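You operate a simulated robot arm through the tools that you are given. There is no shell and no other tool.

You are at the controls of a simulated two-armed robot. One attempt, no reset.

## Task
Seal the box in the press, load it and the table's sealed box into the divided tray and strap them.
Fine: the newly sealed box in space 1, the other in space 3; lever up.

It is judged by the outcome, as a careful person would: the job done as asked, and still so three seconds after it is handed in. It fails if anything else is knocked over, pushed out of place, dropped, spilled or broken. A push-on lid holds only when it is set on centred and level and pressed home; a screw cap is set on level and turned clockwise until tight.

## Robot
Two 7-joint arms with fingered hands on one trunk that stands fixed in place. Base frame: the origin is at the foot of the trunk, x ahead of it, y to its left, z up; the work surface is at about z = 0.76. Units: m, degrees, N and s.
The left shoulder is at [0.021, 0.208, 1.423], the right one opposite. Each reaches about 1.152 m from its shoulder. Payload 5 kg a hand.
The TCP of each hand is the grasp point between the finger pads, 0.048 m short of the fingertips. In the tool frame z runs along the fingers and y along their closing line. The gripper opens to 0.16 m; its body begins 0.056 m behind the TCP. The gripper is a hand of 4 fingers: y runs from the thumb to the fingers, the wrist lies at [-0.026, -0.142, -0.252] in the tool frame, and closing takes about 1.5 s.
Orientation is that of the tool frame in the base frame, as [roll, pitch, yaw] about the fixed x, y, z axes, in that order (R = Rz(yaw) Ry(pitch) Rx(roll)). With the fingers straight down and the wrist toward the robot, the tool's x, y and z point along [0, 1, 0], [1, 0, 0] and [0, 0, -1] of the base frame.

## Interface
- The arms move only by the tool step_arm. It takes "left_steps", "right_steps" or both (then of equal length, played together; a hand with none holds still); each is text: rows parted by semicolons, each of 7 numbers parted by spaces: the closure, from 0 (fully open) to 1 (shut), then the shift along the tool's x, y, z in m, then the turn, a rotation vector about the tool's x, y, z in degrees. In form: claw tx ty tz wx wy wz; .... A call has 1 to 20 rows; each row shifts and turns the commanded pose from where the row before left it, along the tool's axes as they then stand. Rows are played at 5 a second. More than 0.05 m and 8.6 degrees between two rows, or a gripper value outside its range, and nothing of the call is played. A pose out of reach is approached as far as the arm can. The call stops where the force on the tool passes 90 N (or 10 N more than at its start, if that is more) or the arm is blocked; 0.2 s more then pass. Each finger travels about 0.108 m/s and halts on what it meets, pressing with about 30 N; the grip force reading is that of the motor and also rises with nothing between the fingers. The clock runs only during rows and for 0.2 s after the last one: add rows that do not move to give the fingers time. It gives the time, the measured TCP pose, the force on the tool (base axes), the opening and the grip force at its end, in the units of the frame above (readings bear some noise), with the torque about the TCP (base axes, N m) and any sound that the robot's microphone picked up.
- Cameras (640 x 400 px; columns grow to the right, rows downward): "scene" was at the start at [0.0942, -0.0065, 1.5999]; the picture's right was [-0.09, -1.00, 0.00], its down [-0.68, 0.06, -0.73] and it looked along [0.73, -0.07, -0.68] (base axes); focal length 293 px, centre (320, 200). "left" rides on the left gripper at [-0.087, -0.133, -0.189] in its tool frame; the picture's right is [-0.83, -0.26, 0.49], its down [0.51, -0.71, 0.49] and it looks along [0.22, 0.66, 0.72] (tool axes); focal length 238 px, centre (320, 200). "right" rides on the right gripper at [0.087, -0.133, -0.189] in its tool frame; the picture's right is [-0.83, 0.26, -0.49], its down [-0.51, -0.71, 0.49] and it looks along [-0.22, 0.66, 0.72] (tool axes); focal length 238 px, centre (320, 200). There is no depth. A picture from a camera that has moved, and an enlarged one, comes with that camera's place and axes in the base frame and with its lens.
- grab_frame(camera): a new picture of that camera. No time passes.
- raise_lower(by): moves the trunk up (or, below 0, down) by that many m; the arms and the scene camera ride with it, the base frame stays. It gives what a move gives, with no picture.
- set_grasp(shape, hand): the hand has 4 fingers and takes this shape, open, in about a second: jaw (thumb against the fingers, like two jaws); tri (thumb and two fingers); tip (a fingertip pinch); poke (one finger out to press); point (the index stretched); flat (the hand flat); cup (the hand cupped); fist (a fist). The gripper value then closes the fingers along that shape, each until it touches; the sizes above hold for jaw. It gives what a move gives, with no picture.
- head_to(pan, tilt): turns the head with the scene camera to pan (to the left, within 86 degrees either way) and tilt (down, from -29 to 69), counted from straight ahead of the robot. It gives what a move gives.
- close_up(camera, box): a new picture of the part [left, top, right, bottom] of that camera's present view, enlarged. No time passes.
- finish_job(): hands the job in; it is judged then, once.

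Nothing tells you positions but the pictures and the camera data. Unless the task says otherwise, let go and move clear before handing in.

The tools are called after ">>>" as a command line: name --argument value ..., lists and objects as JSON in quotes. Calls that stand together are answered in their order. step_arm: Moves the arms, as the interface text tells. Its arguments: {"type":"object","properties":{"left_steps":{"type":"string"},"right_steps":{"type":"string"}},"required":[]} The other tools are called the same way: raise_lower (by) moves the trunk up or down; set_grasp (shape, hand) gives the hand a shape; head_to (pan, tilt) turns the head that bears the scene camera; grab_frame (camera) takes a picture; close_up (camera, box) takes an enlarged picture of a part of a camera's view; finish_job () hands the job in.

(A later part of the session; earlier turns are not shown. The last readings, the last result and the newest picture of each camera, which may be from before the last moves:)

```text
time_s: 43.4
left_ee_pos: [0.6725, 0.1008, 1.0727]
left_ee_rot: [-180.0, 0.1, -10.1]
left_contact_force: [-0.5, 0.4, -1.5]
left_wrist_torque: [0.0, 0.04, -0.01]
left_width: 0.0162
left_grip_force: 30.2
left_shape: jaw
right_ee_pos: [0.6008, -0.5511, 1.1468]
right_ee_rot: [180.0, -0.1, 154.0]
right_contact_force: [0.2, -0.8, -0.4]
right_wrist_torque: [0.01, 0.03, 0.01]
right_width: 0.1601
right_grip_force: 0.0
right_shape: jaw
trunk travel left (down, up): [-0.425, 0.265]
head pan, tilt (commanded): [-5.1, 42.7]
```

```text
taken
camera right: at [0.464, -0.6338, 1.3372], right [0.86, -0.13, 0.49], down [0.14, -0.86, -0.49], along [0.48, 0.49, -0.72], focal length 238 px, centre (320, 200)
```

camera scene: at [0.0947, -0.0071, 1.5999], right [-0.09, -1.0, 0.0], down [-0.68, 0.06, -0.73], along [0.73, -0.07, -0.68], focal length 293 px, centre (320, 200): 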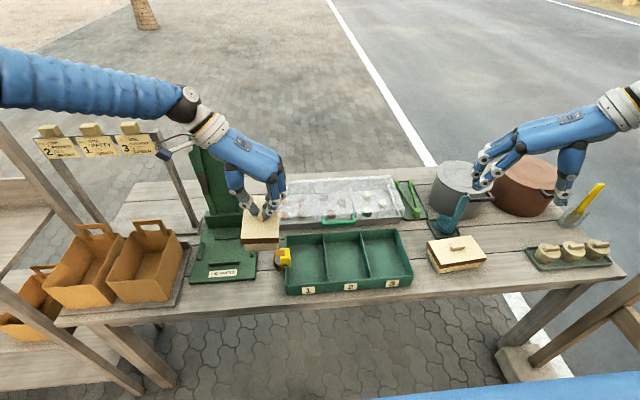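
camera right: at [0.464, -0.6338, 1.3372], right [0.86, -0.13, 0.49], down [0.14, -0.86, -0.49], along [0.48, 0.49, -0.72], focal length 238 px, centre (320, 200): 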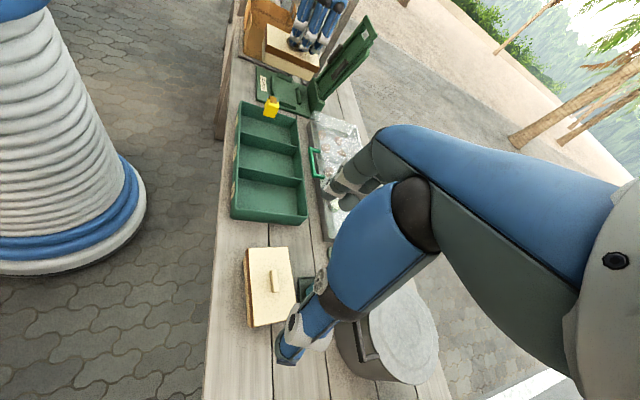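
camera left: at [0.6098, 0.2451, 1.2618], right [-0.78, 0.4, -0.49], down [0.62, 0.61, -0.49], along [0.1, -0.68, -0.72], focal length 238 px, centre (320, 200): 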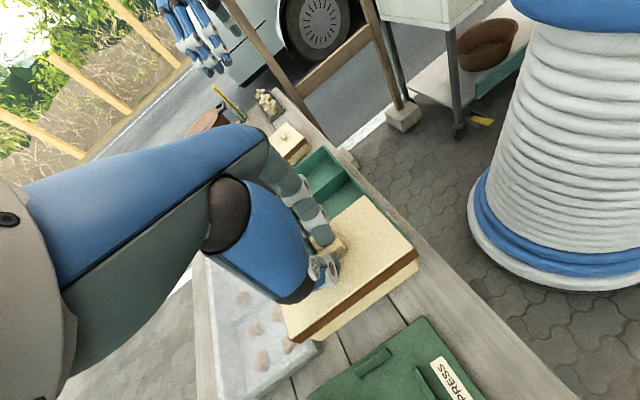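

The box is now turned. Checking its alignment and level before carrying it over space 1.

>>> close_up --camera "scene" --box '[220, 170, 330, 300]'

>>> close_up --camera "left" --box '[260, 130, 460, 390]'

>>> close_up --camera "right" --box '[230, 0, 350, 120]'

```text
3.08 times, centred on (275, 235) of scene
camera zoom: at [0.0947, -0.0071, 1.5999], right [-0.09, -1.0, 0.0], down [-0.68, 0.06, -0.73], along [0.73, -0.07, -0.68], focal length 902 px, centre (458, 92)
```

zoom: 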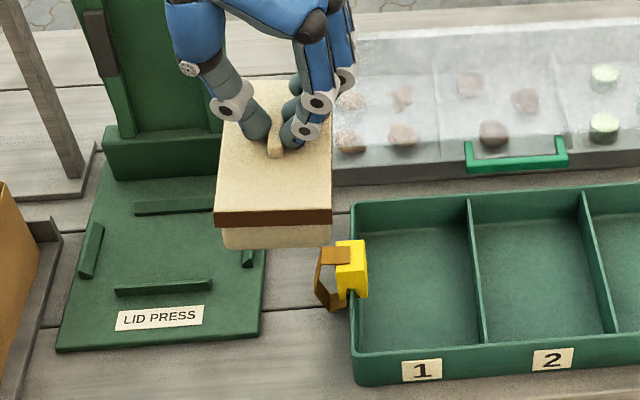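

```text
1.54 times, centred on (360, 260) of left
camera zoom: at [0.6098, 0.2451, 1.2618], right [-0.78, 0.4, -0.49], down [0.62, 0.61, -0.49], along [0.1, -0.68, -0.72], focal length 367 px, centre (258, 108)
```

zoom: 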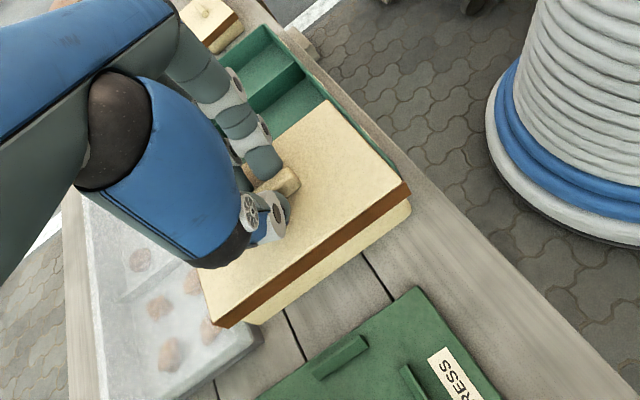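

```text
3.33 times, centred on (290, 60) of right
camera zoom: at [0.464, -0.6338, 1.3372], right [0.86, -0.13, 0.49], down [0.14, -0.86, -0.49], along [0.48, 0.49, -0.72], focal length 794 px, centre (420, 667)
```

zoom: 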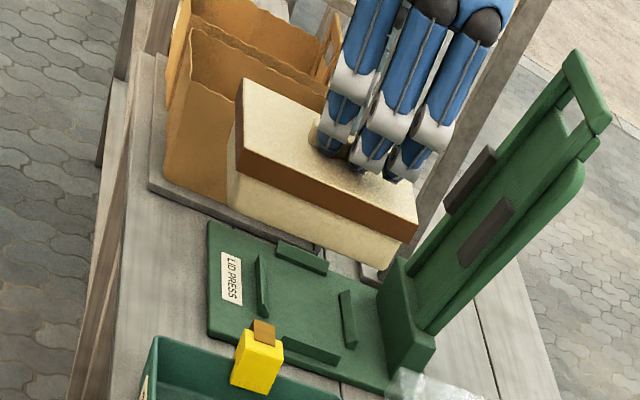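

>>> close_up --camera "scene" --box '[235, 195, 275, 260]'

>>> close_up --camera "left" --box '[270, 180, 430, 350]'

```text
6.15 times, centred on (255, 228) of scene
camera zoom: at [0.0947, -0.0071, 1.5999], right [-0.09, -1.0, 0.0], down [-0.68, 0.06, -0.73], along [0.73, -0.07, -0.68], focal length 1804 px, centre (720, 31)
```

zoom: 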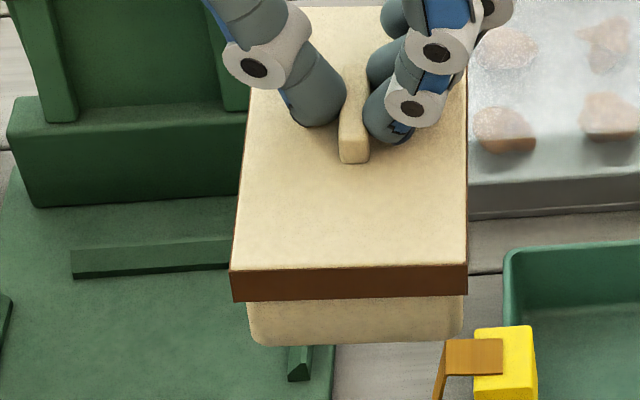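

```text
2.35 times, centred on (350, 265) of left
camera zoom: at [0.6098, 0.2451, 1.2618], right [-0.78, 0.4, -0.49], down [0.62, 0.61, -0.49], along [0.1, -0.68, -0.72], focal length 561 px, centre (249, 47)
```

zoom: 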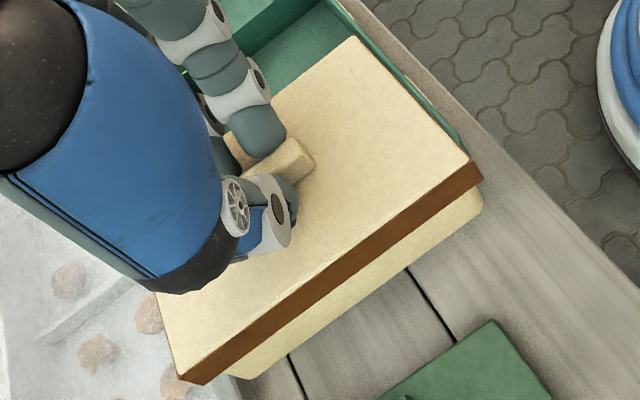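

The box is within a couple of degrees of square and centred under the TCP. Moving it over space 1 (target y ≈ −0.021, slightly away from the clip) and down to just above the rim for a check.

>>> step_arm --left_steps "1 0.005 0.03 0 0 0 0;1 0.005 0.03 0 0 0 0;1 0.005 0.03 0 0 0 0;1 0.005 0.0302 0 0 0 0;1 0 0 0.03 0 0 0;1 0 0 0.03 0 0 0;1 0 0 0.03 0 0 0;1 0 0 0.022 0 0 0;1 0 0 0 0 0 0;1 0 0 0 0 0 0"

>>> close_up --camera "scene" --box '[265, 190, 345, 310]'

>>> close_up --camera "left" --box '[260, 130, 500, 390]'

>>> close_up --camera "right" --box '[220, 50, 340, 170]'

```text
time_s: 45.6
left_ee_pos: [0.6691, -0.0216, 0.9597]
left_ee_rot: [-180.0, 0.0, -10.0]
left_contact_force: [0.6, 0.7, -1.5]
left_wrist_torque: [-0.02, 0.0, 0.01]
left_width: 0.0157
left_grip_force: 29.9
left_shape: jaw
right_ee_pos: [0.6011, -0.5514, 1.1471]
right_ee_rot: [-180.0, 0.0, 154.0]
right_contact_force: [0.4, -0.5, 0.0]
right_wrist_torque: [0.0, 0.05, 0.01]
right_width: 0.1595
right_grip_force: 0.0
right_shape: jaw
trunk travel left (down, up): [-0.425, 0.265]
head pan, tilt (commanded): [-5.1, 42.7]
```

```text
3.33 times, centred on (305, 250) of scene
camera zoom: at [0.0947, -0.0065, 1.5999], right [-0.09, -1.0, 0.0], down [-0.68, 0.06, -0.73], along [0.73, -0.07, -0.68], focal length 977 px, centre (370, 33)
```

zoom: 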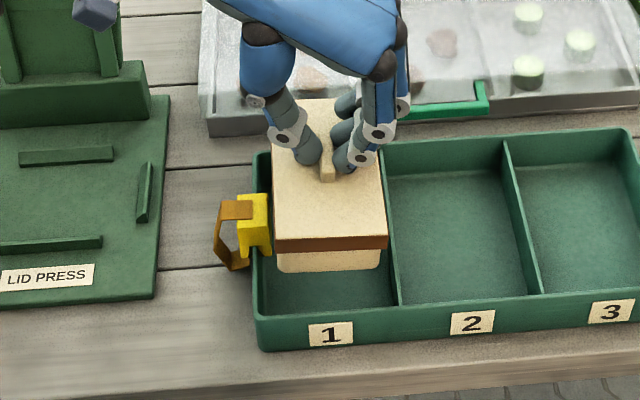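

```text
1.54 times, centred on (380, 260) of left
camera zoom: at [0.6078, 0.1228, 1.1502], right [-0.78, 0.4, -0.49], down [0.62, 0.61, -0.49], along [0.1, -0.68, -0.72], focal length 367 px, centre (228, 108)
```

zoom: 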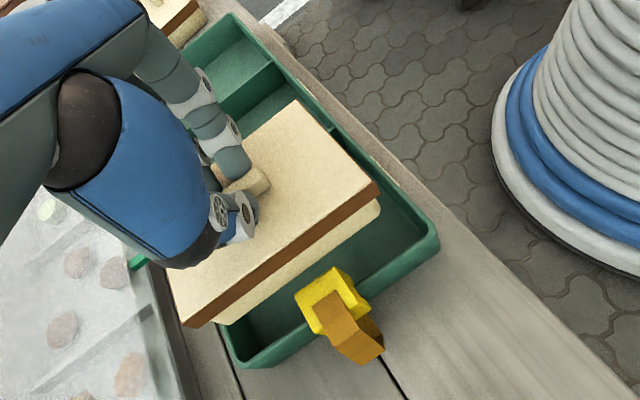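

```text
3.33 times, centred on (280, 110) of right
camera zoom: at [0.4639, -0.6334, 1.3375], right [0.86, -0.13, 0.49], down [0.14, -0.86, -0.49], along [0.48, 0.49, -0.72], focal length 794 px, centre (453, 500)
```

zoom: 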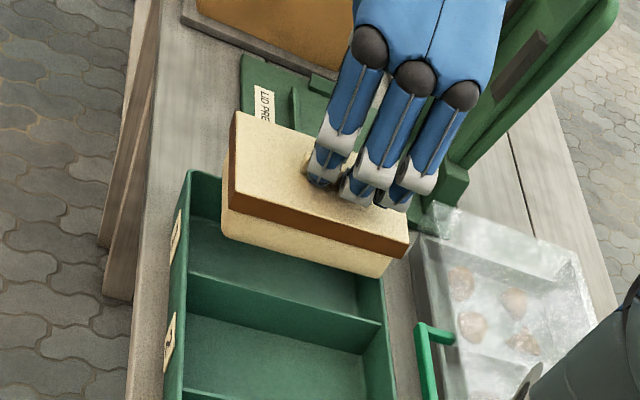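

The lid lies about y +0.030 to −0.065, with the clip's inner edge at 0.037. I shift 3 mm away from the clip and lower the box into space 1, watching the force.

>>> step_arm --left_steps "1 0.0025 0.0026 0 0 0 0;1 0 0 0.015 0 0 0;1 0 0 0.015 0 0 0;1 0 0 0.015 0 0 0;1 0 0 0.01 0 0 0;1 0 0 0 0 0 0"

>>> close_up --camera "scene" --box '[265, 190, 345, 310]'

>>> close_up --camera "left" --box '[260, 130, 500, 390]'

```text
time_s: 47.0
left_ee_pos: [0.6726, -0.025, 0.9046]
left_ee_rot: [180.0, 0.1, -10.1]
left_contact_force: [0.6, -0.2, -1.4]
left_wrist_torque: [0.0, 0.01, -0.03]
left_width: 0.016
left_grip_force: 29.8
left_shape: jaw
right_ee_pos: [0.6, -0.5517, 1.149]
right_ee_rot: [179.9, 0.0, 154.0]
right_contact_force: [0.1, -0.9, -1.2]
right_wrist_torque: [-0.01, -0.05, -0.02]
right_width: 0.1597
right_grip_force: 0.0
right_shape: jaw
trunk travel left (down, up): [-0.425, 0.265]
head pan, tilt (commanded): [-5.1, 42.7]
```

```text
3.33 times, centred on (305, 250) of scene
camera zoom: at [0.0942, -0.0067, 1.5999], right [-0.09, -1.0, 0.0], down [-0.68, 0.06, -0.73], along [0.73, -0.07, -0.68], focal length 977 px, centre (370, 33)
```

zoom: 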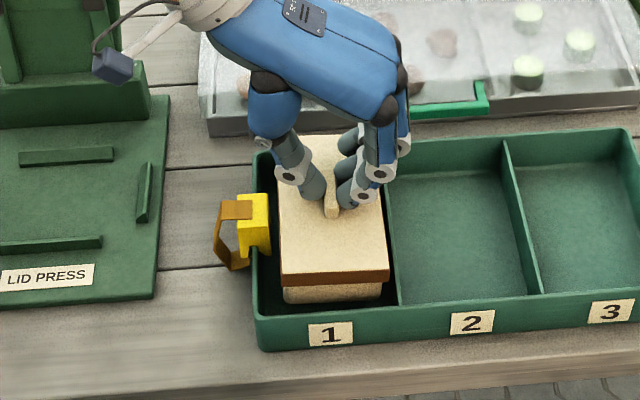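

```text
1.54 times, centred on (380, 260) of left
camera zoom: at [0.6101, 0.1205, 1.0948], right [-0.78, 0.4, -0.49], down [0.62, 0.61, -0.49], along [0.1, -0.68, -0.72], focal length 367 px, centre (228, 108)
```

zoom: 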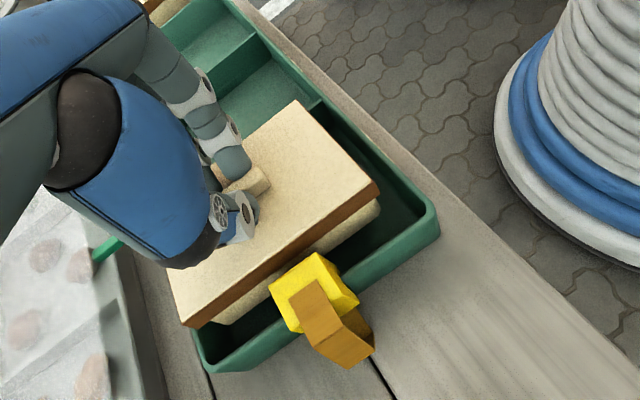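

The box is entering space 1 with clearance to the clip. Lowering the rest in small steps.

>>> step_arm --left_steps "1 0 0 0.006 0 0 0;1 0 0 0.006 0 0 0;1 0 0 0.006 0 0 0;1 0 0 0 0 0 0"

>>> close_up --camera "scene" --box '[265, 210, 345, 310]'

```text
time_s: 48.0
left_ee_pos: [0.6711, -0.0241, 0.8869]
left_ee_rot: [-180.0, 0.0, -9.9]
left_contact_force: [-0.2, 0.2, -0.7]
left_wrist_torque: [0.01, -0.04, -0.01]
left_width: 0.0157
left_grip_force: 29.9
left_shape: jaw
right_ee_pos: [0.6002, -0.5517, 1.149]
right_ee_rot: [179.9, -0.1, 154.0]
right_contact_force: [0.5, 0.5, 0.4]
right_wrist_torque: [0.0, -0.03, 0.03]
right_width: 0.1599
right_grip_force: 0.1
right_shape: jaw
trunk travel left (down, up): [-0.425, 0.265]
head pan, tilt (commanded): [-5.1, 42.7]
```

```text
4.00 times, centred on (305, 260) of scene
camera zoom: at [0.0942, -0.0067, 1.5999], right [-0.09, -1.0, 0.0], down [-0.68, 0.06, -0.73], along [0.73, -0.07, -0.68], focal length 1172 px, centre (380, -40)
```

zoom: 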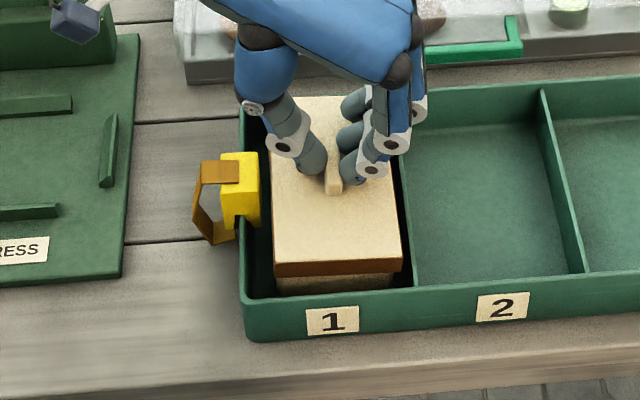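

>>> step_arm --left_steps "1 0 0 0.003 0 0 0;1 0 0 0.003 0 0 0;1 0 0 0.002 0 0 0;1 0 0 0 0 0 0"

>>> close_up --camera "scene" --box '[265, 210, 345, 310]'

```text
time_s: 49.0
left_ee_pos: [0.6716, -0.0247, 0.8803]
left_ee_rot: [180.0, 0.0, -10.0]
left_contact_force: [0.4, 1.3, 0.1]
left_wrist_torque: [-0.02, -0.03, -0.01]
left_width: 0.0158
left_grip_force: 30.1
left_shape: jaw
right_ee_pos: [0.6007, -0.5531, 1.1499]
right_ee_rot: [-179.9, 0.0, 154.0]
right_contact_force: [-0.2, -0.3, 0.5]
right_wrist_torque: [-0.02, -0.04, 0.01]
right_width: 0.16
right_grip_force: 0.0
right_shape: jaw
trunk travel left (down, up): [-0.425, 0.265]
head pan, tilt (commanded): [-5.1, 42.7]
```

```text
4.00 times, centred on (305, 260) of scene
camera zoom: at [0.0943, -0.0067, 1.5999], right [-0.09, -1.0, 0.0], down [-0.68, 0.06, -0.73], along [0.73, -0.07, -0.68], focal length 1172 px, centre (380, -40)
```

zoom: 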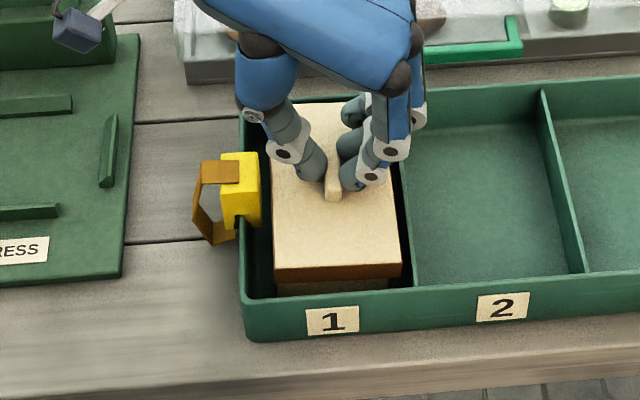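

>>> step_arm --left_steps "1 0 0 0.002 0 0 0;1 0 0 0.002 0 0 0;1 0 0 0 0 0 0"

>>> close_up --camera "scene" --box '[275, 240, 335, 300]'

```text
time_s: 49.8
left_ee_pos: [0.6715, -0.0233, 0.8755]
left_ee_rot: [-180.0, 0.0, -10.0]
left_contact_force: [0.5, 3.3, 5.8]
left_wrist_torque: [0.03, 0.0, -0.06]
left_width: 0.016
left_grip_force: 30.2
left_shape: jaw
right_ee_pos: [0.6003, -0.5525, 1.1489]
right_ee_rot: [180.0, -0.1, 154.1]
right_contact_force: [0.2, -0.5, 0.2]
right_wrist_torque: [0.01, -0.02, 0.02]
right_width: 0.1599
right_grip_force: 0.1
right_shape: jaw
trunk travel left (down, up): [-0.425, 0.265]
head pan, tilt (commanded): [-5.1, 42.7]
```

```text
6.67 times, centred on (305, 270) of scene
camera zoom: at [0.0938, -0.0065, 1.6], right [-0.09, -1.0, 0.0], down [-0.68, 0.06, -0.73], along [0.73, -0.07, -0.68], focal length 1954 px, centre (420, -267)
```

zoom: 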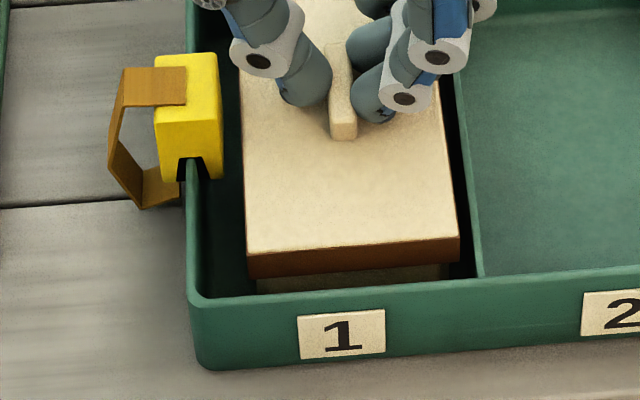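

The box has touched down in space 1 (about 6 N). Releasing gently with a small opening so that the thumb stays clear of the clip.

>>> step_arm --left_steps "1 0 0 0.001 0 0 0;0.95 0 0 0 0 0 0;0.9 0 0 0 0 0 0;0.85 0 0 0 0 0 0;0.8 0 0 0 0 0 0;0.75 0 0 0 0 0 0;0.72 0 0 0 0 0 0;0.72 0 0 0 0 0 0"

>>> close_up --camera "scene" --box '[265, 210, 345, 310]'

>>> close_up --camera "left" --box '[260, 130, 500, 390]'

```text
time_s: 51.6
left_ee_pos: [0.6705, -0.0255, 0.8744]
left_ee_rot: [180.0, 0.0, -10.0]
left_contact_force: [-0.4, -2.0, 11.4]
left_wrist_torque: [0.05, 0.12, -0.01]
left_width: 0.0442
left_grip_force: 0.0
left_shape: jaw
right_ee_pos: [0.6003, -0.5519, 1.1494]
right_ee_rot: [180.0, -0.1, 154.0]
right_contact_force: [-0.3, 0.6, -0.3]
right_wrist_torque: [-0.03, -0.02, -0.02]
right_width: 0.1598
right_grip_force: 0.2
right_shape: jaw
trunk travel left (down, up): [-0.425, 0.265]
head pan, tilt (commanded): [-5.1, 42.7]
```

```text
4.00 times, centred on (305, 260) of scene
camera zoom: at [0.0934, -0.0069, 1.6], right [-0.09, -1.0, 0.0], down [-0.68, 0.06, -0.73], along [0.73, -0.07, -0.68], focal length 1172 px, centre (380, -40)
```

zoom: 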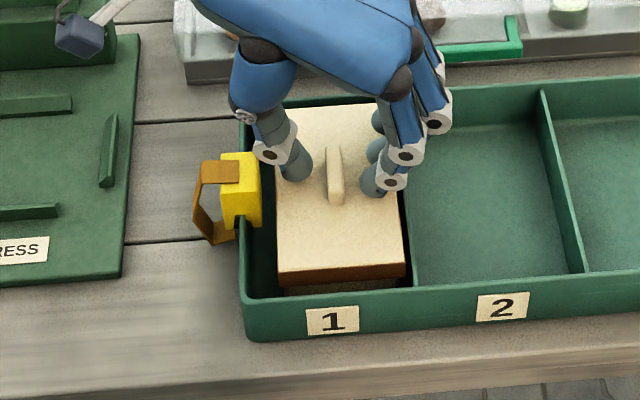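

```text
1.54 times, centred on (380, 260) of left
camera zoom: at [0.6091, 0.1208, 1.0641], right [-0.78, 0.4, -0.49], down [0.62, 0.61, -0.49], along [0.1, -0.68, -0.72], focal length 367 px, centre (228, 108)
```

zoom: 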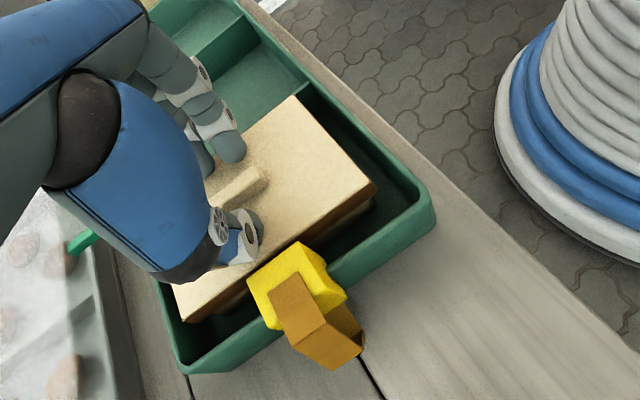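

Box 1 sits in space 1 and is released. Rising straight up.

>>> step_arm --left_steps "0.72 0 0 -0.01 0 0 0;0.72 0 0 -0.02 0 0 0;0.72 0 0 -0.03 0 0 0;0.72 0 0 -0.04 0 0 0;0.6 0 0 -0.04 0 0 0;0.4 0 0 -0.04 0 0 0;0.2 0 0 -0.03 0 0 0;0 0 0 0 0 0 0"

>>> grab_frame --camera "scene"

>>> close_up --camera "scene" --box '[265, 210, 345, 310]'

>>> close_up --camera "left" --box '[260, 130, 500, 390]'

```text
time_s: 53.4
left_ee_pos: [0.6715, -0.0235, 1.0834]
left_ee_rot: [179.9, 0.1, -10.1]
left_contact_force: [-0.3, -0.1, -0.1]
left_wrist_torque: [-0.03, 0.05, 0.02]
left_width: 0.1597
left_grip_force: 0.0
left_shape: jaw
right_ee_pos: [0.6007, -0.5518, 1.1491]
right_ee_rot: [180.0, -0.1, 154.0]
right_contact_force: [1.2, 0.2, 0.5]
right_wrist_torque: [0.04, 0.04, 0.01]
right_width: 0.1596
right_grip_force: 0.0
right_shape: jaw
trunk travel left (down, up): [-0.425, 0.265]
head pan, tilt (commanded): [-5.1, 42.7]
```

```text
taken
camera scene: at [0.0949, -0.0067, 1.5998], right [-0.09, -1.0, 0.0], down [-0.68, 0.06, -0.73], along [0.73, -0.07, -0.68], focal length 293 px, centre (320, 200)
```

scene: 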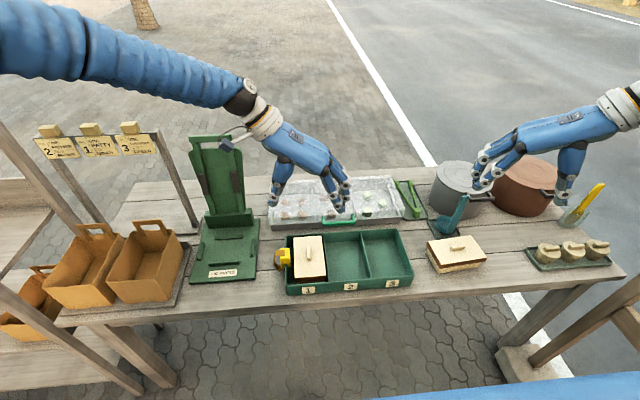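

```text
4.00 times, centred on (305, 260) of scene
camera zoom: at [0.0949, -0.0067, 1.5998], right [-0.09, -1.0, 0.0], down [-0.68, 0.06, -0.73], along [0.73, -0.07, -0.68], focal length 1172 px, centre (380, -40)
```

zoom: 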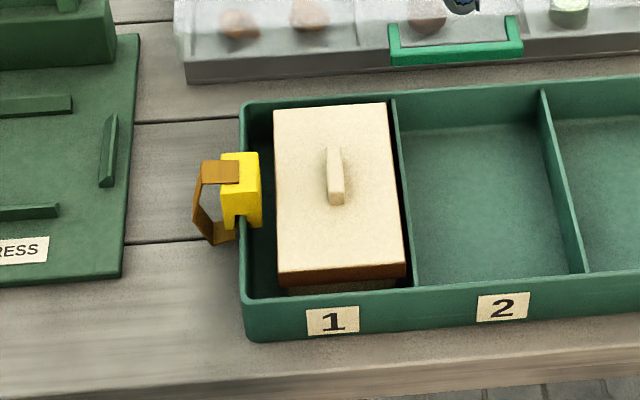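

```text
1.54 times, centred on (380, 260) of left
camera zoom: at [0.6103, 0.1213, 1.2739], right [-0.78, 0.4, -0.49], down [0.62, 0.61, -0.49], along [0.1, -0.68, -0.72], focal length 367 px, centre (228, 108)
```

zoom: 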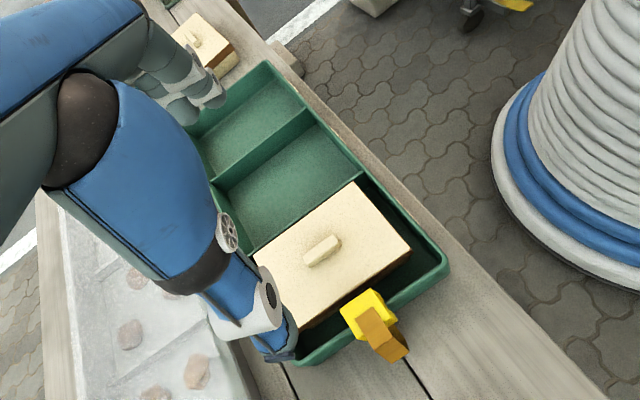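

Box 1 sits well in space 1, clear of the clip. Next is the table box (knob at about (0.654, −0.512), turned +4.8°). I check how close the scoop's handle stands behind it.

>>> close_up --camera "scene" --box '[420, 180, 490, 280]'

>>> close_up --camera "right" --box '[240, 230, 400, 390]'

>>> grab_frame --camera "left"

```text
4.00 times, centred on (455, 230) of scene
camera zoom: at [0.0949, -0.0067, 1.5998], right [-0.09, -1.0, 0.0], down [-0.68, 0.06, -0.73], along [0.73, -0.07, -0.68], focal length 1172 px, centre (-220, 80)
```

zoom: 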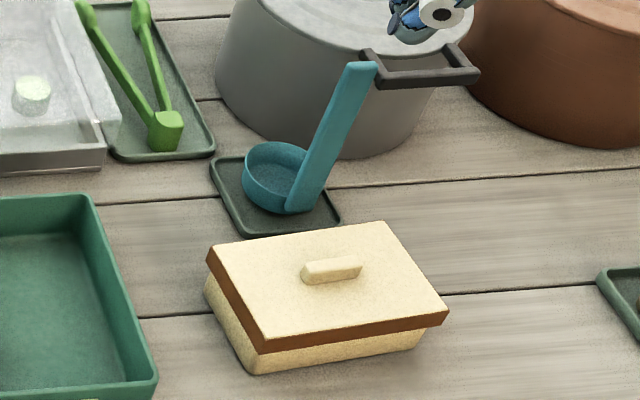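

```text
2.50 times, centred on (320, 310) of right
camera zoom: at [0.4641, -0.6335, 1.3373], right [0.86, -0.13, 0.49], down [0.14, -0.86, -0.49], along [0.48, 0.49, -0.72], focal length 596 px, centre (320, -75)
```

zoom: 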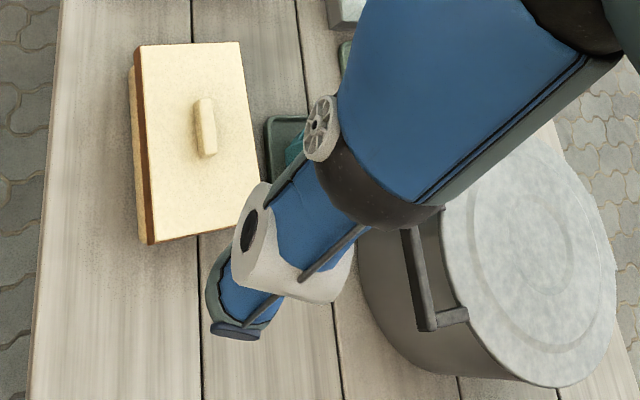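

```text
taken
camera left: at [0.6103, 0.1213, 1.2739], right [-0.78, 0.4, -0.49], down [0.62, 0.61, -0.49], along [0.1, -0.68, -0.72], focal length 238 px, centre (320, 200)
```

left: 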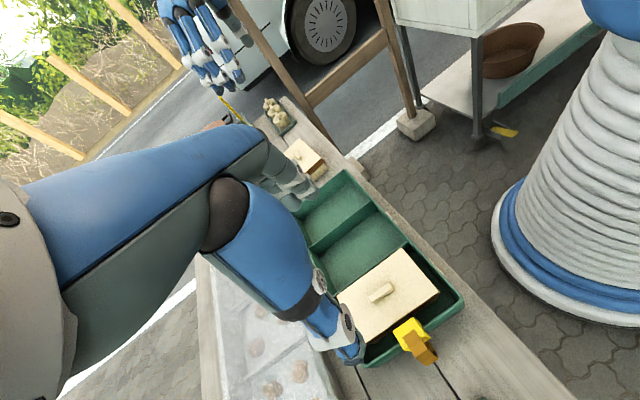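

The scoop handle stands at about x 0.775, y −0.55, so there is a couple of centimetres of room behind the knob. I retract the left hand, turn the right hand square to the knob and bring it down to 7 cm above.

>>> step_arm --left_steps "0 -0.0053 -0.0295 -0.02 0 0 0;0 -0.0053 -0.0295 -0.02 0 0 0;0 -0.0053 -0.0295 -0.02 0 0 0;0 -0.0053 -0.0295 -0.02 0 0 0;0 -0.0053 -0.0295 -0.02 0 0 0;0 -0.0053 -0.0295 -0.02 0 0 0;0 0 0 0 0 0 0;0 0 0 0 0 0 0;0 0 0 0 0 0 0;0 0 0 0 0 0 0;0 0 0 0 0 0 0;0 0 0 0 0 0 0;0 0 0 0 0 0 0;0 0 0 0 0 0 0;0 0 0 0 0 0 0;0 0 0 0 0 0 0" --right_steps "0 0 0 0 0 0 7.4;0 0 0 0 0 0 7.4;0 0 0 0 0 0 7.4;0 0 0 0 0 0 7.4;0 0 0 0 0 0 7.4;0 0 0 0 0 0 7.4;0.2 0 0 0 0 0 7.4;0.4 0 0 0 0 0 7.4;0.6 0.0182 0.0281 0 0 0 0;0.65 0.0182 0.0281 0 0 0 0;0.65 0 0 0.0418 0 0 0;0.65 0 0 0.0418 0 0 0;0.65 0 0 0.0418 0 0 0;0.65 0 0 0.0418 0 0 0;0.65 0 0 0.0418 0 0 0;0.65 0 0 0 0 0 0"

>>> grab_frame --camera "right"

>>> close_up --camera "scene" --box '[400, 130, 530, 290]'

>>> grab_frame --camera "left"

```text
time_s: 56.8
left_ee_pos: [0.6711, 0.156, 1.204]
left_ee_rot: [180.0, 0.0, -10.1]
left_contact_force: [-0.2, 0.8, 0.5]
left_wrist_torque: [-0.01, -0.06, 0.04]
left_width: 0.1599
left_grip_force: 0.0
left_shape: jaw
right_ee_pos: [0.6545, -0.5099, 0.9399]
right_ee_rot: [-179.9, 0.0, 94.6]
right_contact_force: [-2.1, -0.1, 0.7]
right_wrist_torque: [-0.04, -0.01, -0.03]
right_width: 0.0562
right_grip_force: 0.1
right_shape: jaw
trunk travel left (down, up): [-0.425, 0.265]
head pan, tilt (commanded): [-5.1, 42.7]
```

```text
taken
camera right: at [0.5133, -0.4349, 1.1286], right [0.33, -0.81, 0.49], down [-0.66, -0.56, -0.49], along [0.67, -0.16, -0.72], focal length 238 px, centre (320, 200)
```

right: 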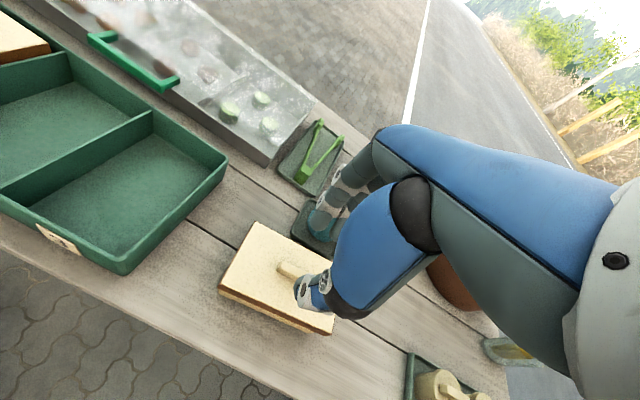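

```text
2.50 times, centred on (465, 210) of scene
camera zoom: at [0.0932, -0.0059, 1.6001], right [-0.09, -1.0, 0.0], down [-0.68, 0.06, -0.73], along [0.73, -0.07, -0.68], focal length 733 px, centre (-42, 175)
```

zoom: 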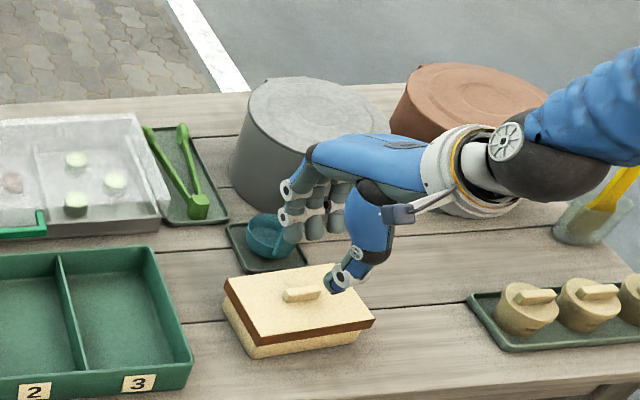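

```text
taken
camera left: at [0.6084, 0.3019, 1.3935], right [-0.78, 0.4, -0.49], down [0.62, 0.61, -0.49], along [0.1, -0.68, -0.72], focal length 238 px, centre (320, 200)
```

left: 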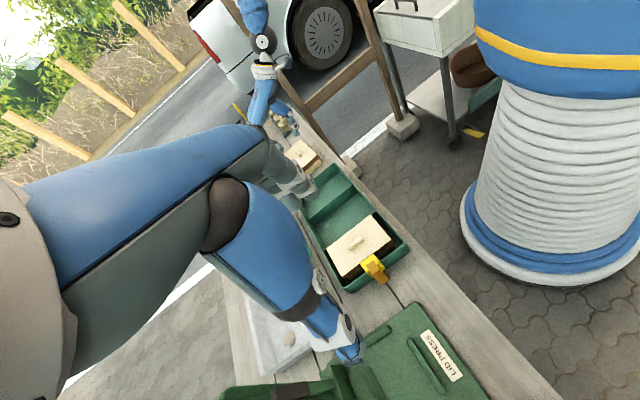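

>>> close_up --camera "right" --box '[230, 130, 430, 330]'

>>> close_up --camera "scene" --box '[440, 180, 500, 260]'

>>> close_up --camera "left" --box '[230, 60, 350, 190]'

```text
2.00 times, centred on (330, 230) of right
camera zoom: at [0.5133, -0.4349, 1.1286], right [0.33, -0.81, 0.49], down [-0.66, -0.56, -0.49], along [0.67, -0.16, -0.72], focal length 477 px, centre (300, 140)
```

zoom: 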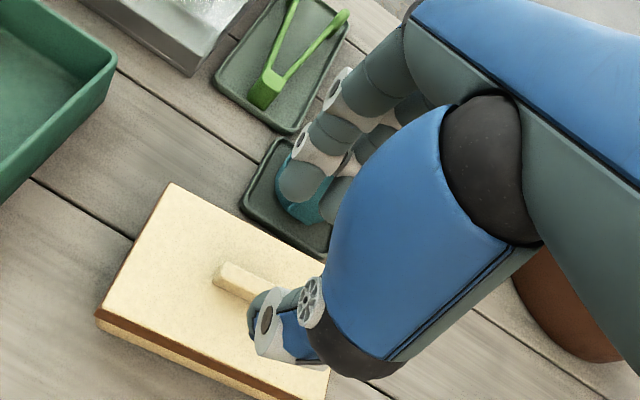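

```text
5.00 times, centred on (470, 220) of scene
camera zoom: at [0.0932, -0.0059, 1.6001], right [-0.09, -1.0, 0.0], down [-0.68, 0.06, -0.73], along [0.73, -0.07, -0.68], focal length 1466 px, centre (-430, 100)
```

zoom: 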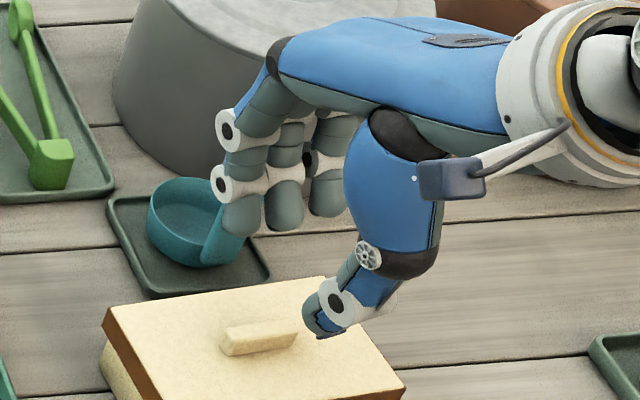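

```text
3.08 times, centred on (290, 125) of left
camera zoom: at [0.6084, 0.3019, 1.3935], right [-0.78, 0.4, -0.49], down [0.62, 0.61, -0.49], along [0.1, -0.68, -0.72], focal length 733 px, centre (412, 431)
```

zoom: 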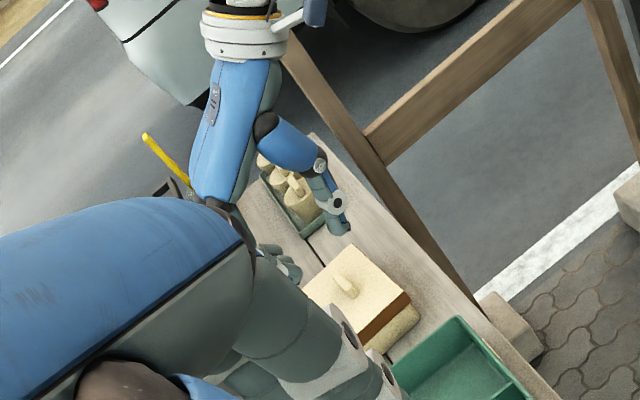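

No contact with the scoop; the fingers run in front of its handle. Descending to the knob in two stages.

>>> step_arm --right_steps "0.65 0 0 0.02 0 0 0;0.65 0 0 0.02 0 0 0;0.65 0 0 0.012 0 0 0;0.65 0 0 0 0 0 0"

>>> close_up --camera "right" --box '[210, 180, 410, 340]'

>>> close_up --camera "scene" --box '[430, 190, 500, 280]'

```text
time_s: 57.8
left_ee_pos: [0.6703, 0.1555, 1.2034]
left_ee_rot: [-180.0, 0.0, -10.1]
left_contact_force: [-0.5, 0.0, 0.3]
left_wrist_torque: [0.02, 0.02, 0.02]
left_width: 0.1599
left_grip_force: 0.0
left_shape: jaw
right_ee_pos: [0.654, -0.5117, 0.8878]
right_ee_rot: [180.0, 0.1, 94.7]
right_contact_force: [-0.8, -0.5, -0.5]
right_wrist_torque: [-0.02, 0.0, -0.04]
right_width: 0.0564
right_grip_force: 0.1
right_shape: jaw
trunk travel left (down, up): [-0.425, 0.265]
head pan, tilt (commanded): [-5.1, 42.7]
```

```text
2.50 times, centred on (310, 260) of right
camera zoom: at [0.5142, -0.4367, 1.0761], right [0.33, -0.81, 0.49], down [-0.66, -0.56, -0.49], along [0.67, -0.16, -0.72], focal length 596 px, centre (345, 50)
```

zoom: 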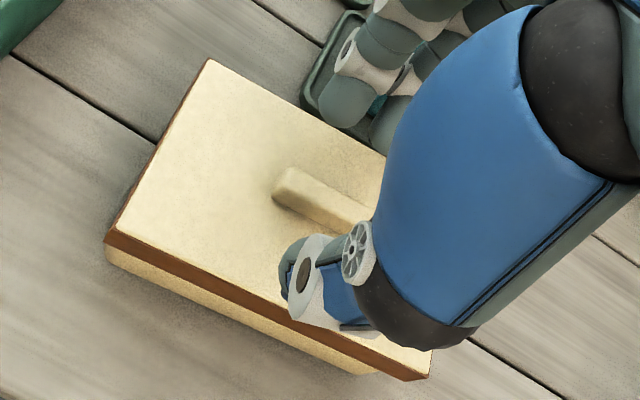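

```text
4.44 times, centred on (465, 235) of scene
camera zoom: at [0.094, -0.0063, 1.5999], right [-0.09, -1.0, 0.0], down [-0.68, 0.06, -0.73], along [0.73, -0.07, -0.68], focal length 1303 px, centre (-324, 44)
```

zoom: 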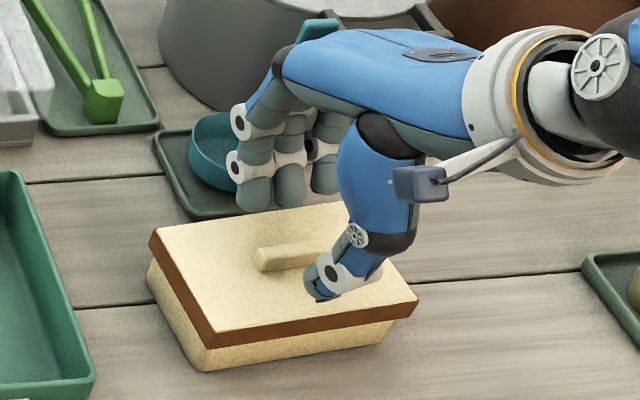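

The knob lies between thumb and fingers; the scoop hasn't moved. Lowering the last 16 mm and closing.

>>> step_arm --right_steps "0.65 0 0 0.008 0 0 0;0.65 0 0 0.008 0 0 0;0.75 0 0 0 0 0 0;0.82 0 0 0 0 0 0;0.88 0 0 0 0 0 0;0.94 0 0 0 0 0 0;1 0 0 0 0 0 0;1 0 0 0 0 0 0;1 0 0 0 0 0 0"

>>> close_up --camera "right" --box '[210, 180, 410, 340]'

>>> close_up --camera "scene" --box '[430, 190, 500, 280]'

```text
time_s: 59.8
left_ee_pos: [0.671, 0.1561, 1.2025]
left_ee_rot: [-180.0, 0.0, -10.1]
left_contact_force: [0.5, 0.2, -0.5]
left_wrist_torque: [-0.01, 0.02, 0.03]
left_width: 0.1597
left_grip_force: 0.1
left_shape: jaw
right_ee_pos: [0.6531, -0.5112, 0.8725]
right_ee_rot: [-180.0, 0.1, 94.7]
right_contact_force: [-0.4, -0.5, 0.1]
right_wrist_torque: [0.02, -0.1, -0.01]
right_width: 0.0077
right_grip_force: 30.1
right_shape: jaw
trunk travel left (down, up): [-0.425, 0.265]
head pan, tilt (commanded): [-5.1, 42.7]
```

```text
2.50 times, centred on (310, 260) of right
camera zoom: at [0.5133, -0.4367, 1.0602], right [0.33, -0.81, 0.49], down [-0.67, -0.56, -0.49], along [0.67, -0.16, -0.72], focal length 596 px, centre (345, 50)
```

zoom: 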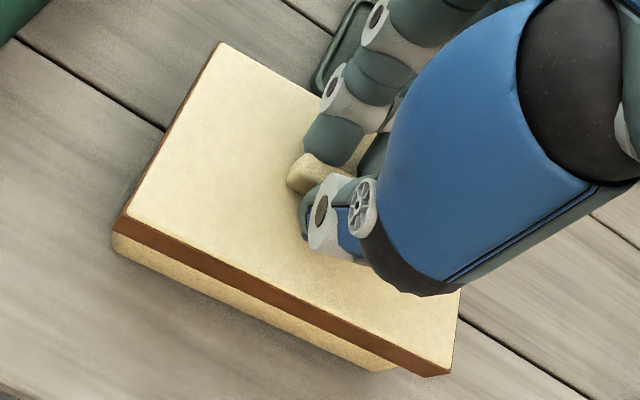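

```text
4.44 times, centred on (465, 235) of scene
camera zoom: at [0.0942, -0.0066, 1.5999], right [-0.09, -1.0, 0.0], down [-0.68, 0.06, -0.73], along [0.73, -0.07, -0.68], focal length 1303 px, centre (-324, 44)
```

zoom: 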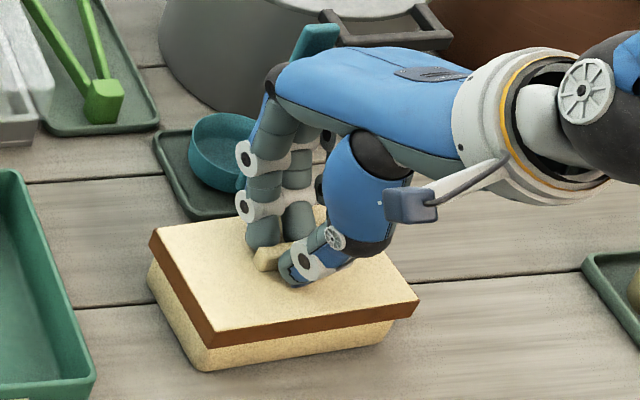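

>>> close_up --camera "right" --box '[280, 210, 360, 280]'

>>> close_up --camera "scene" --box '[445, 230, 480, 265]'

```text
5.71 times, centred on (320, 245) of right
camera zoom: at [0.5133, -0.4367, 1.0602], right [0.33, -0.81, 0.49], down [-0.67, -0.56, -0.49], along [0.67, -0.16, -0.72], focal length 1362 px, centre (320, -57)
```

zoom: 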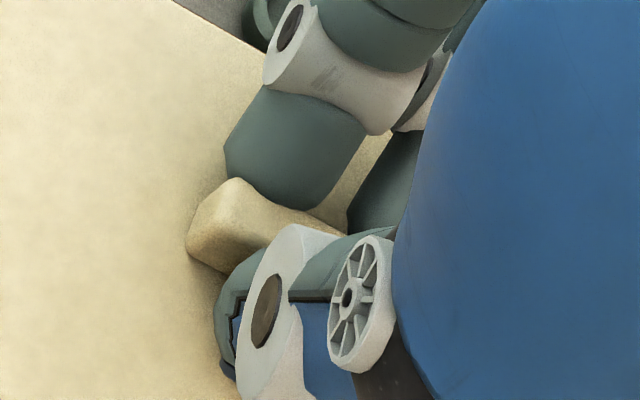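

```text
11.43 times, centred on (462, 248) of scene
camera zoom: at [0.0942, -0.0066, 1.5999], right [-0.09, -1.0, 0.0], down [-0.68, 0.06, -0.73], along [0.73, -0.07, -0.68], focal length 3350 px, centre (-1309, -343)
```

zoom: 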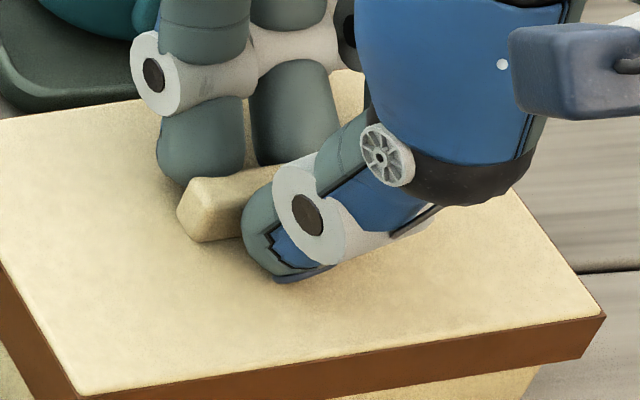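

The knob is held between the thumb and the fingers. Lifting slowly.

>>> step_arm --right_steps "1 0 0 -0.008 0 0 0;1 0 0 -0.012 0 0 0;1 0 0 -0.02 0 0 0;1 0 0 0 0 0 0"

>>> close_up --camera "scene" --box '[410, 190, 510, 290]'

>>> close_up --camera "right" --box '[210, 180, 410, 340]'

```text
time_s: 60.8
left_ee_pos: [0.6707, 0.155, 1.203]
left_ee_rot: [180.0, 0.0, -9.9]
left_contact_force: [0.7, -0.8, 0.3]
left_wrist_torque: [0.07, 0.01, -0.03]
left_width: 0.1599
left_grip_force: 0.0
left_shape: jaw
right_ee_pos: [0.6527, -0.5115, 0.9114]
right_ee_rot: [-179.9, 0.0, 94.8]
right_contact_force: [0.2, 0.1, -1.6]
right_wrist_torque: [-0.01, 0.02, 0.01]
right_width: 0.0079
right_grip_force: 29.6
right_shape: jaw
trunk travel left (down, up): [-0.425, 0.265]
head pan, tilt (commanded): [-5.1, 42.7]
```

```text
4.00 times, centred on (460, 240) of scene
camera zoom: at [0.0949, -0.007, 1.5998], right [-0.09, -1.0, 0.0], down [-0.68, 0.06, -0.73], along [0.73, -0.07, -0.68], focal length 1172 px, centre (-240, 40)
```

zoom: 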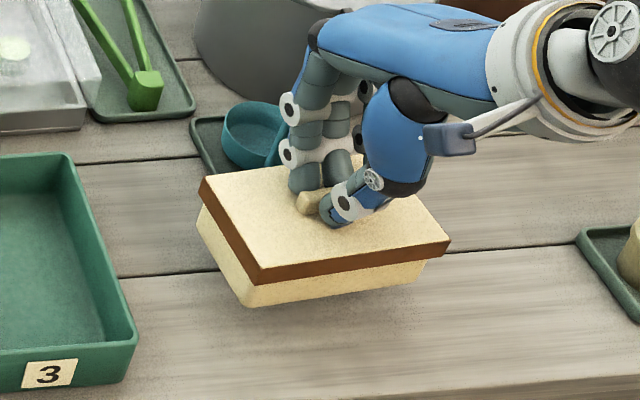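

```text
2.50 times, centred on (310, 260) of right
camera zoom: at [0.5127, -0.4371, 1.1001], right [0.33, -0.81, 0.49], down [-0.67, -0.56, -0.49], along [0.67, -0.16, -0.72], focal length 596 px, centre (345, 50)
```

zoom: 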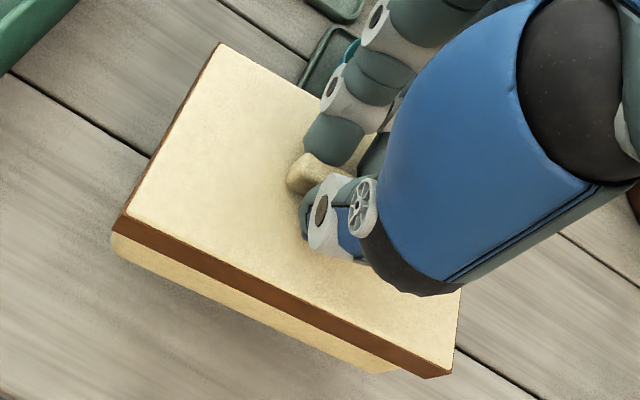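

The box hangs level. Lifting to 1.10 m and turning the hand +85° so the long side points along x.

>>> step_arm --right_steps "1 0 0 -0.03 0 0 0;1 0 0 -0.04 0 0 0;1 0 0 -0.04 0 0 0;1 0 0 -0.04 0 0 0;1 0 0 -0.04 0 0 0;1 0 0 0 0 0 0"

>>> step_arm --right_steps "1 0 0 0 0 0 -5;1 0 0 0 0 0 -5;1 0 0 0 0 0 -5;1 0 0 0 0 0 -5;1 0 0 0 0 0 -5;1 0 0 0 0 0 -5;1 0 0 0 0 0 -5;1 0 0 0 0 0 -5;1 0 0 0 0 0 -5;1 0 0 0 0 0 -5;1 0 0 0 0 0 -5;1 0 0 0 0 0 -5;1 0 0 0 0 0 -5;1 0 0 0 0 0 -5;1 0 0 0 0 0 -5;1 0 0 0 0 0 -5;1 0 0 0 0 0 -5;1 0 0 0 0 0 0"

>>> grab_frame --camera "scene"

>>> close_up --camera "scene" --box '[400, 160, 520, 280]'

>>> close_up --camera "right" --box '[160, 150, 380, 390]'

```text
time_s: 62.2
left_ee_pos: [0.6728, 0.1546, 1.2034]
left_ee_rot: [180.0, 0.0, -10.0]
left_contact_force: [-0.1, -0.4, -0.4]
left_wrist_torque: [0.04, 0.02, -0.05]
left_width: 0.1598
left_grip_force: 0.0
left_shape: jaw
right_ee_pos: [0.6532, -0.5098, 1.1013]
right_ee_rot: [-179.9, -0.1, 94.7]
right_contact_force: [0.6, 0.0, -2.2]
right_wrist_torque: [0.07, 0.05, 0.0]
right_width: 0.0077
right_grip_force: 29.9
right_shape: jaw
trunk travel left (down, up): [-0.425, 0.265]
head pan, tilt (commanded): [-5.1, 42.7]
```

```text
time_s: 66.0
left_ee_pos: [0.671, 0.1565, 1.2043]
left_ee_rot: [180.0, 0.1, -10.1]
left_contact_force: [0.2, -0.2, 0.2]
left_wrist_torque: [0.03, -0.01, 0.01]
left_width: 0.1599
left_grip_force: 0.0
left_shape: jaw
right_ee_pos: [0.6542, -0.5106, 1.1026]
right_ee_rot: [180.0, 0.0, 179.8]
right_contact_force: [-0.3, 0.7, -1.4]
right_wrist_torque: [0.02, -0.03, 0.0]
right_width: 0.0081
right_grip_force: 30.0
right_shape: jaw
trunk travel left (down, up): [-0.425, 0.265]
head pan, tilt (commanded): [-5.1, 42.7]
```

```text
taken
camera scene: at [0.0939, -0.007, 1.5999], right [-0.09, -1.0, 0.0], down [-0.68, 0.06, -0.73], along [0.73, -0.07, -0.68], focal length 293 px, centre (320, 200)
```

scene: 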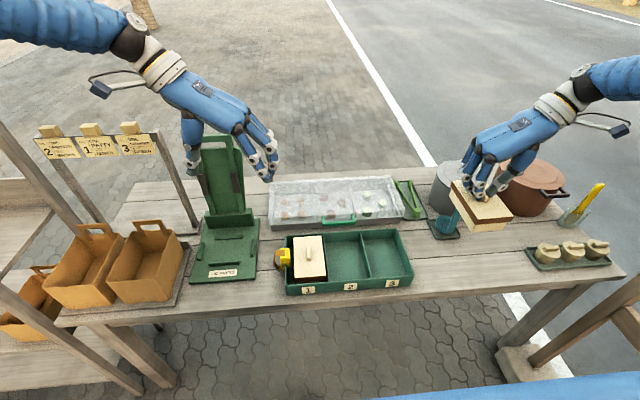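

```text
3.33 times, centred on (460, 220) of scene
camera zoom: at [0.0939, -0.007, 1.5999], right [-0.09, -1.0, 0.0], down [-0.68, 0.06, -0.73], along [0.73, -0.07, -0.68], focal length 977 px, centre (-147, 133)
```

zoom: 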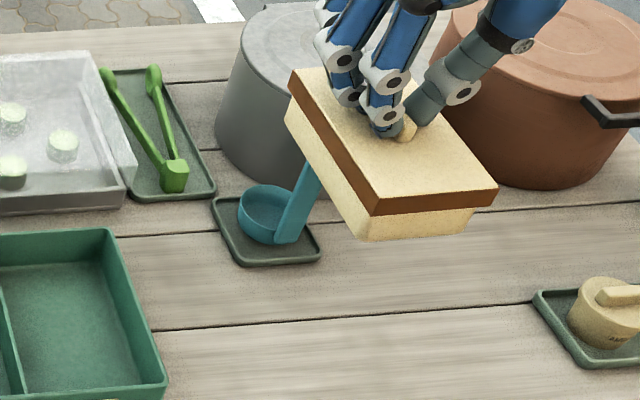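

```text
1.67 times, centred on (270, 270) of right
camera zoom: at [0.5656, -0.6446, 1.2905], right [0.84, 0.26, 0.49], down [0.5, -0.71, -0.49], along [0.22, 0.66, -0.72], focal length 397 px, centre (403, 83)
```

zoom: 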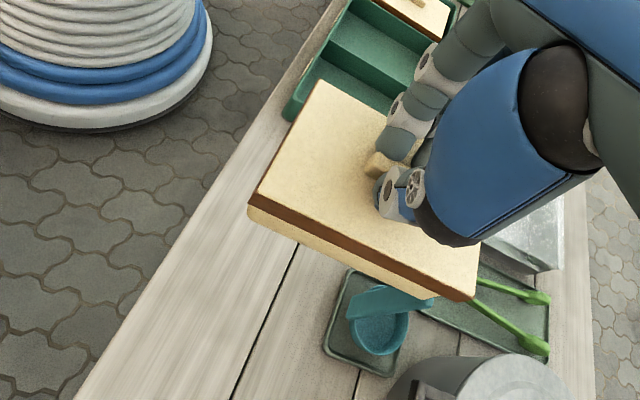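

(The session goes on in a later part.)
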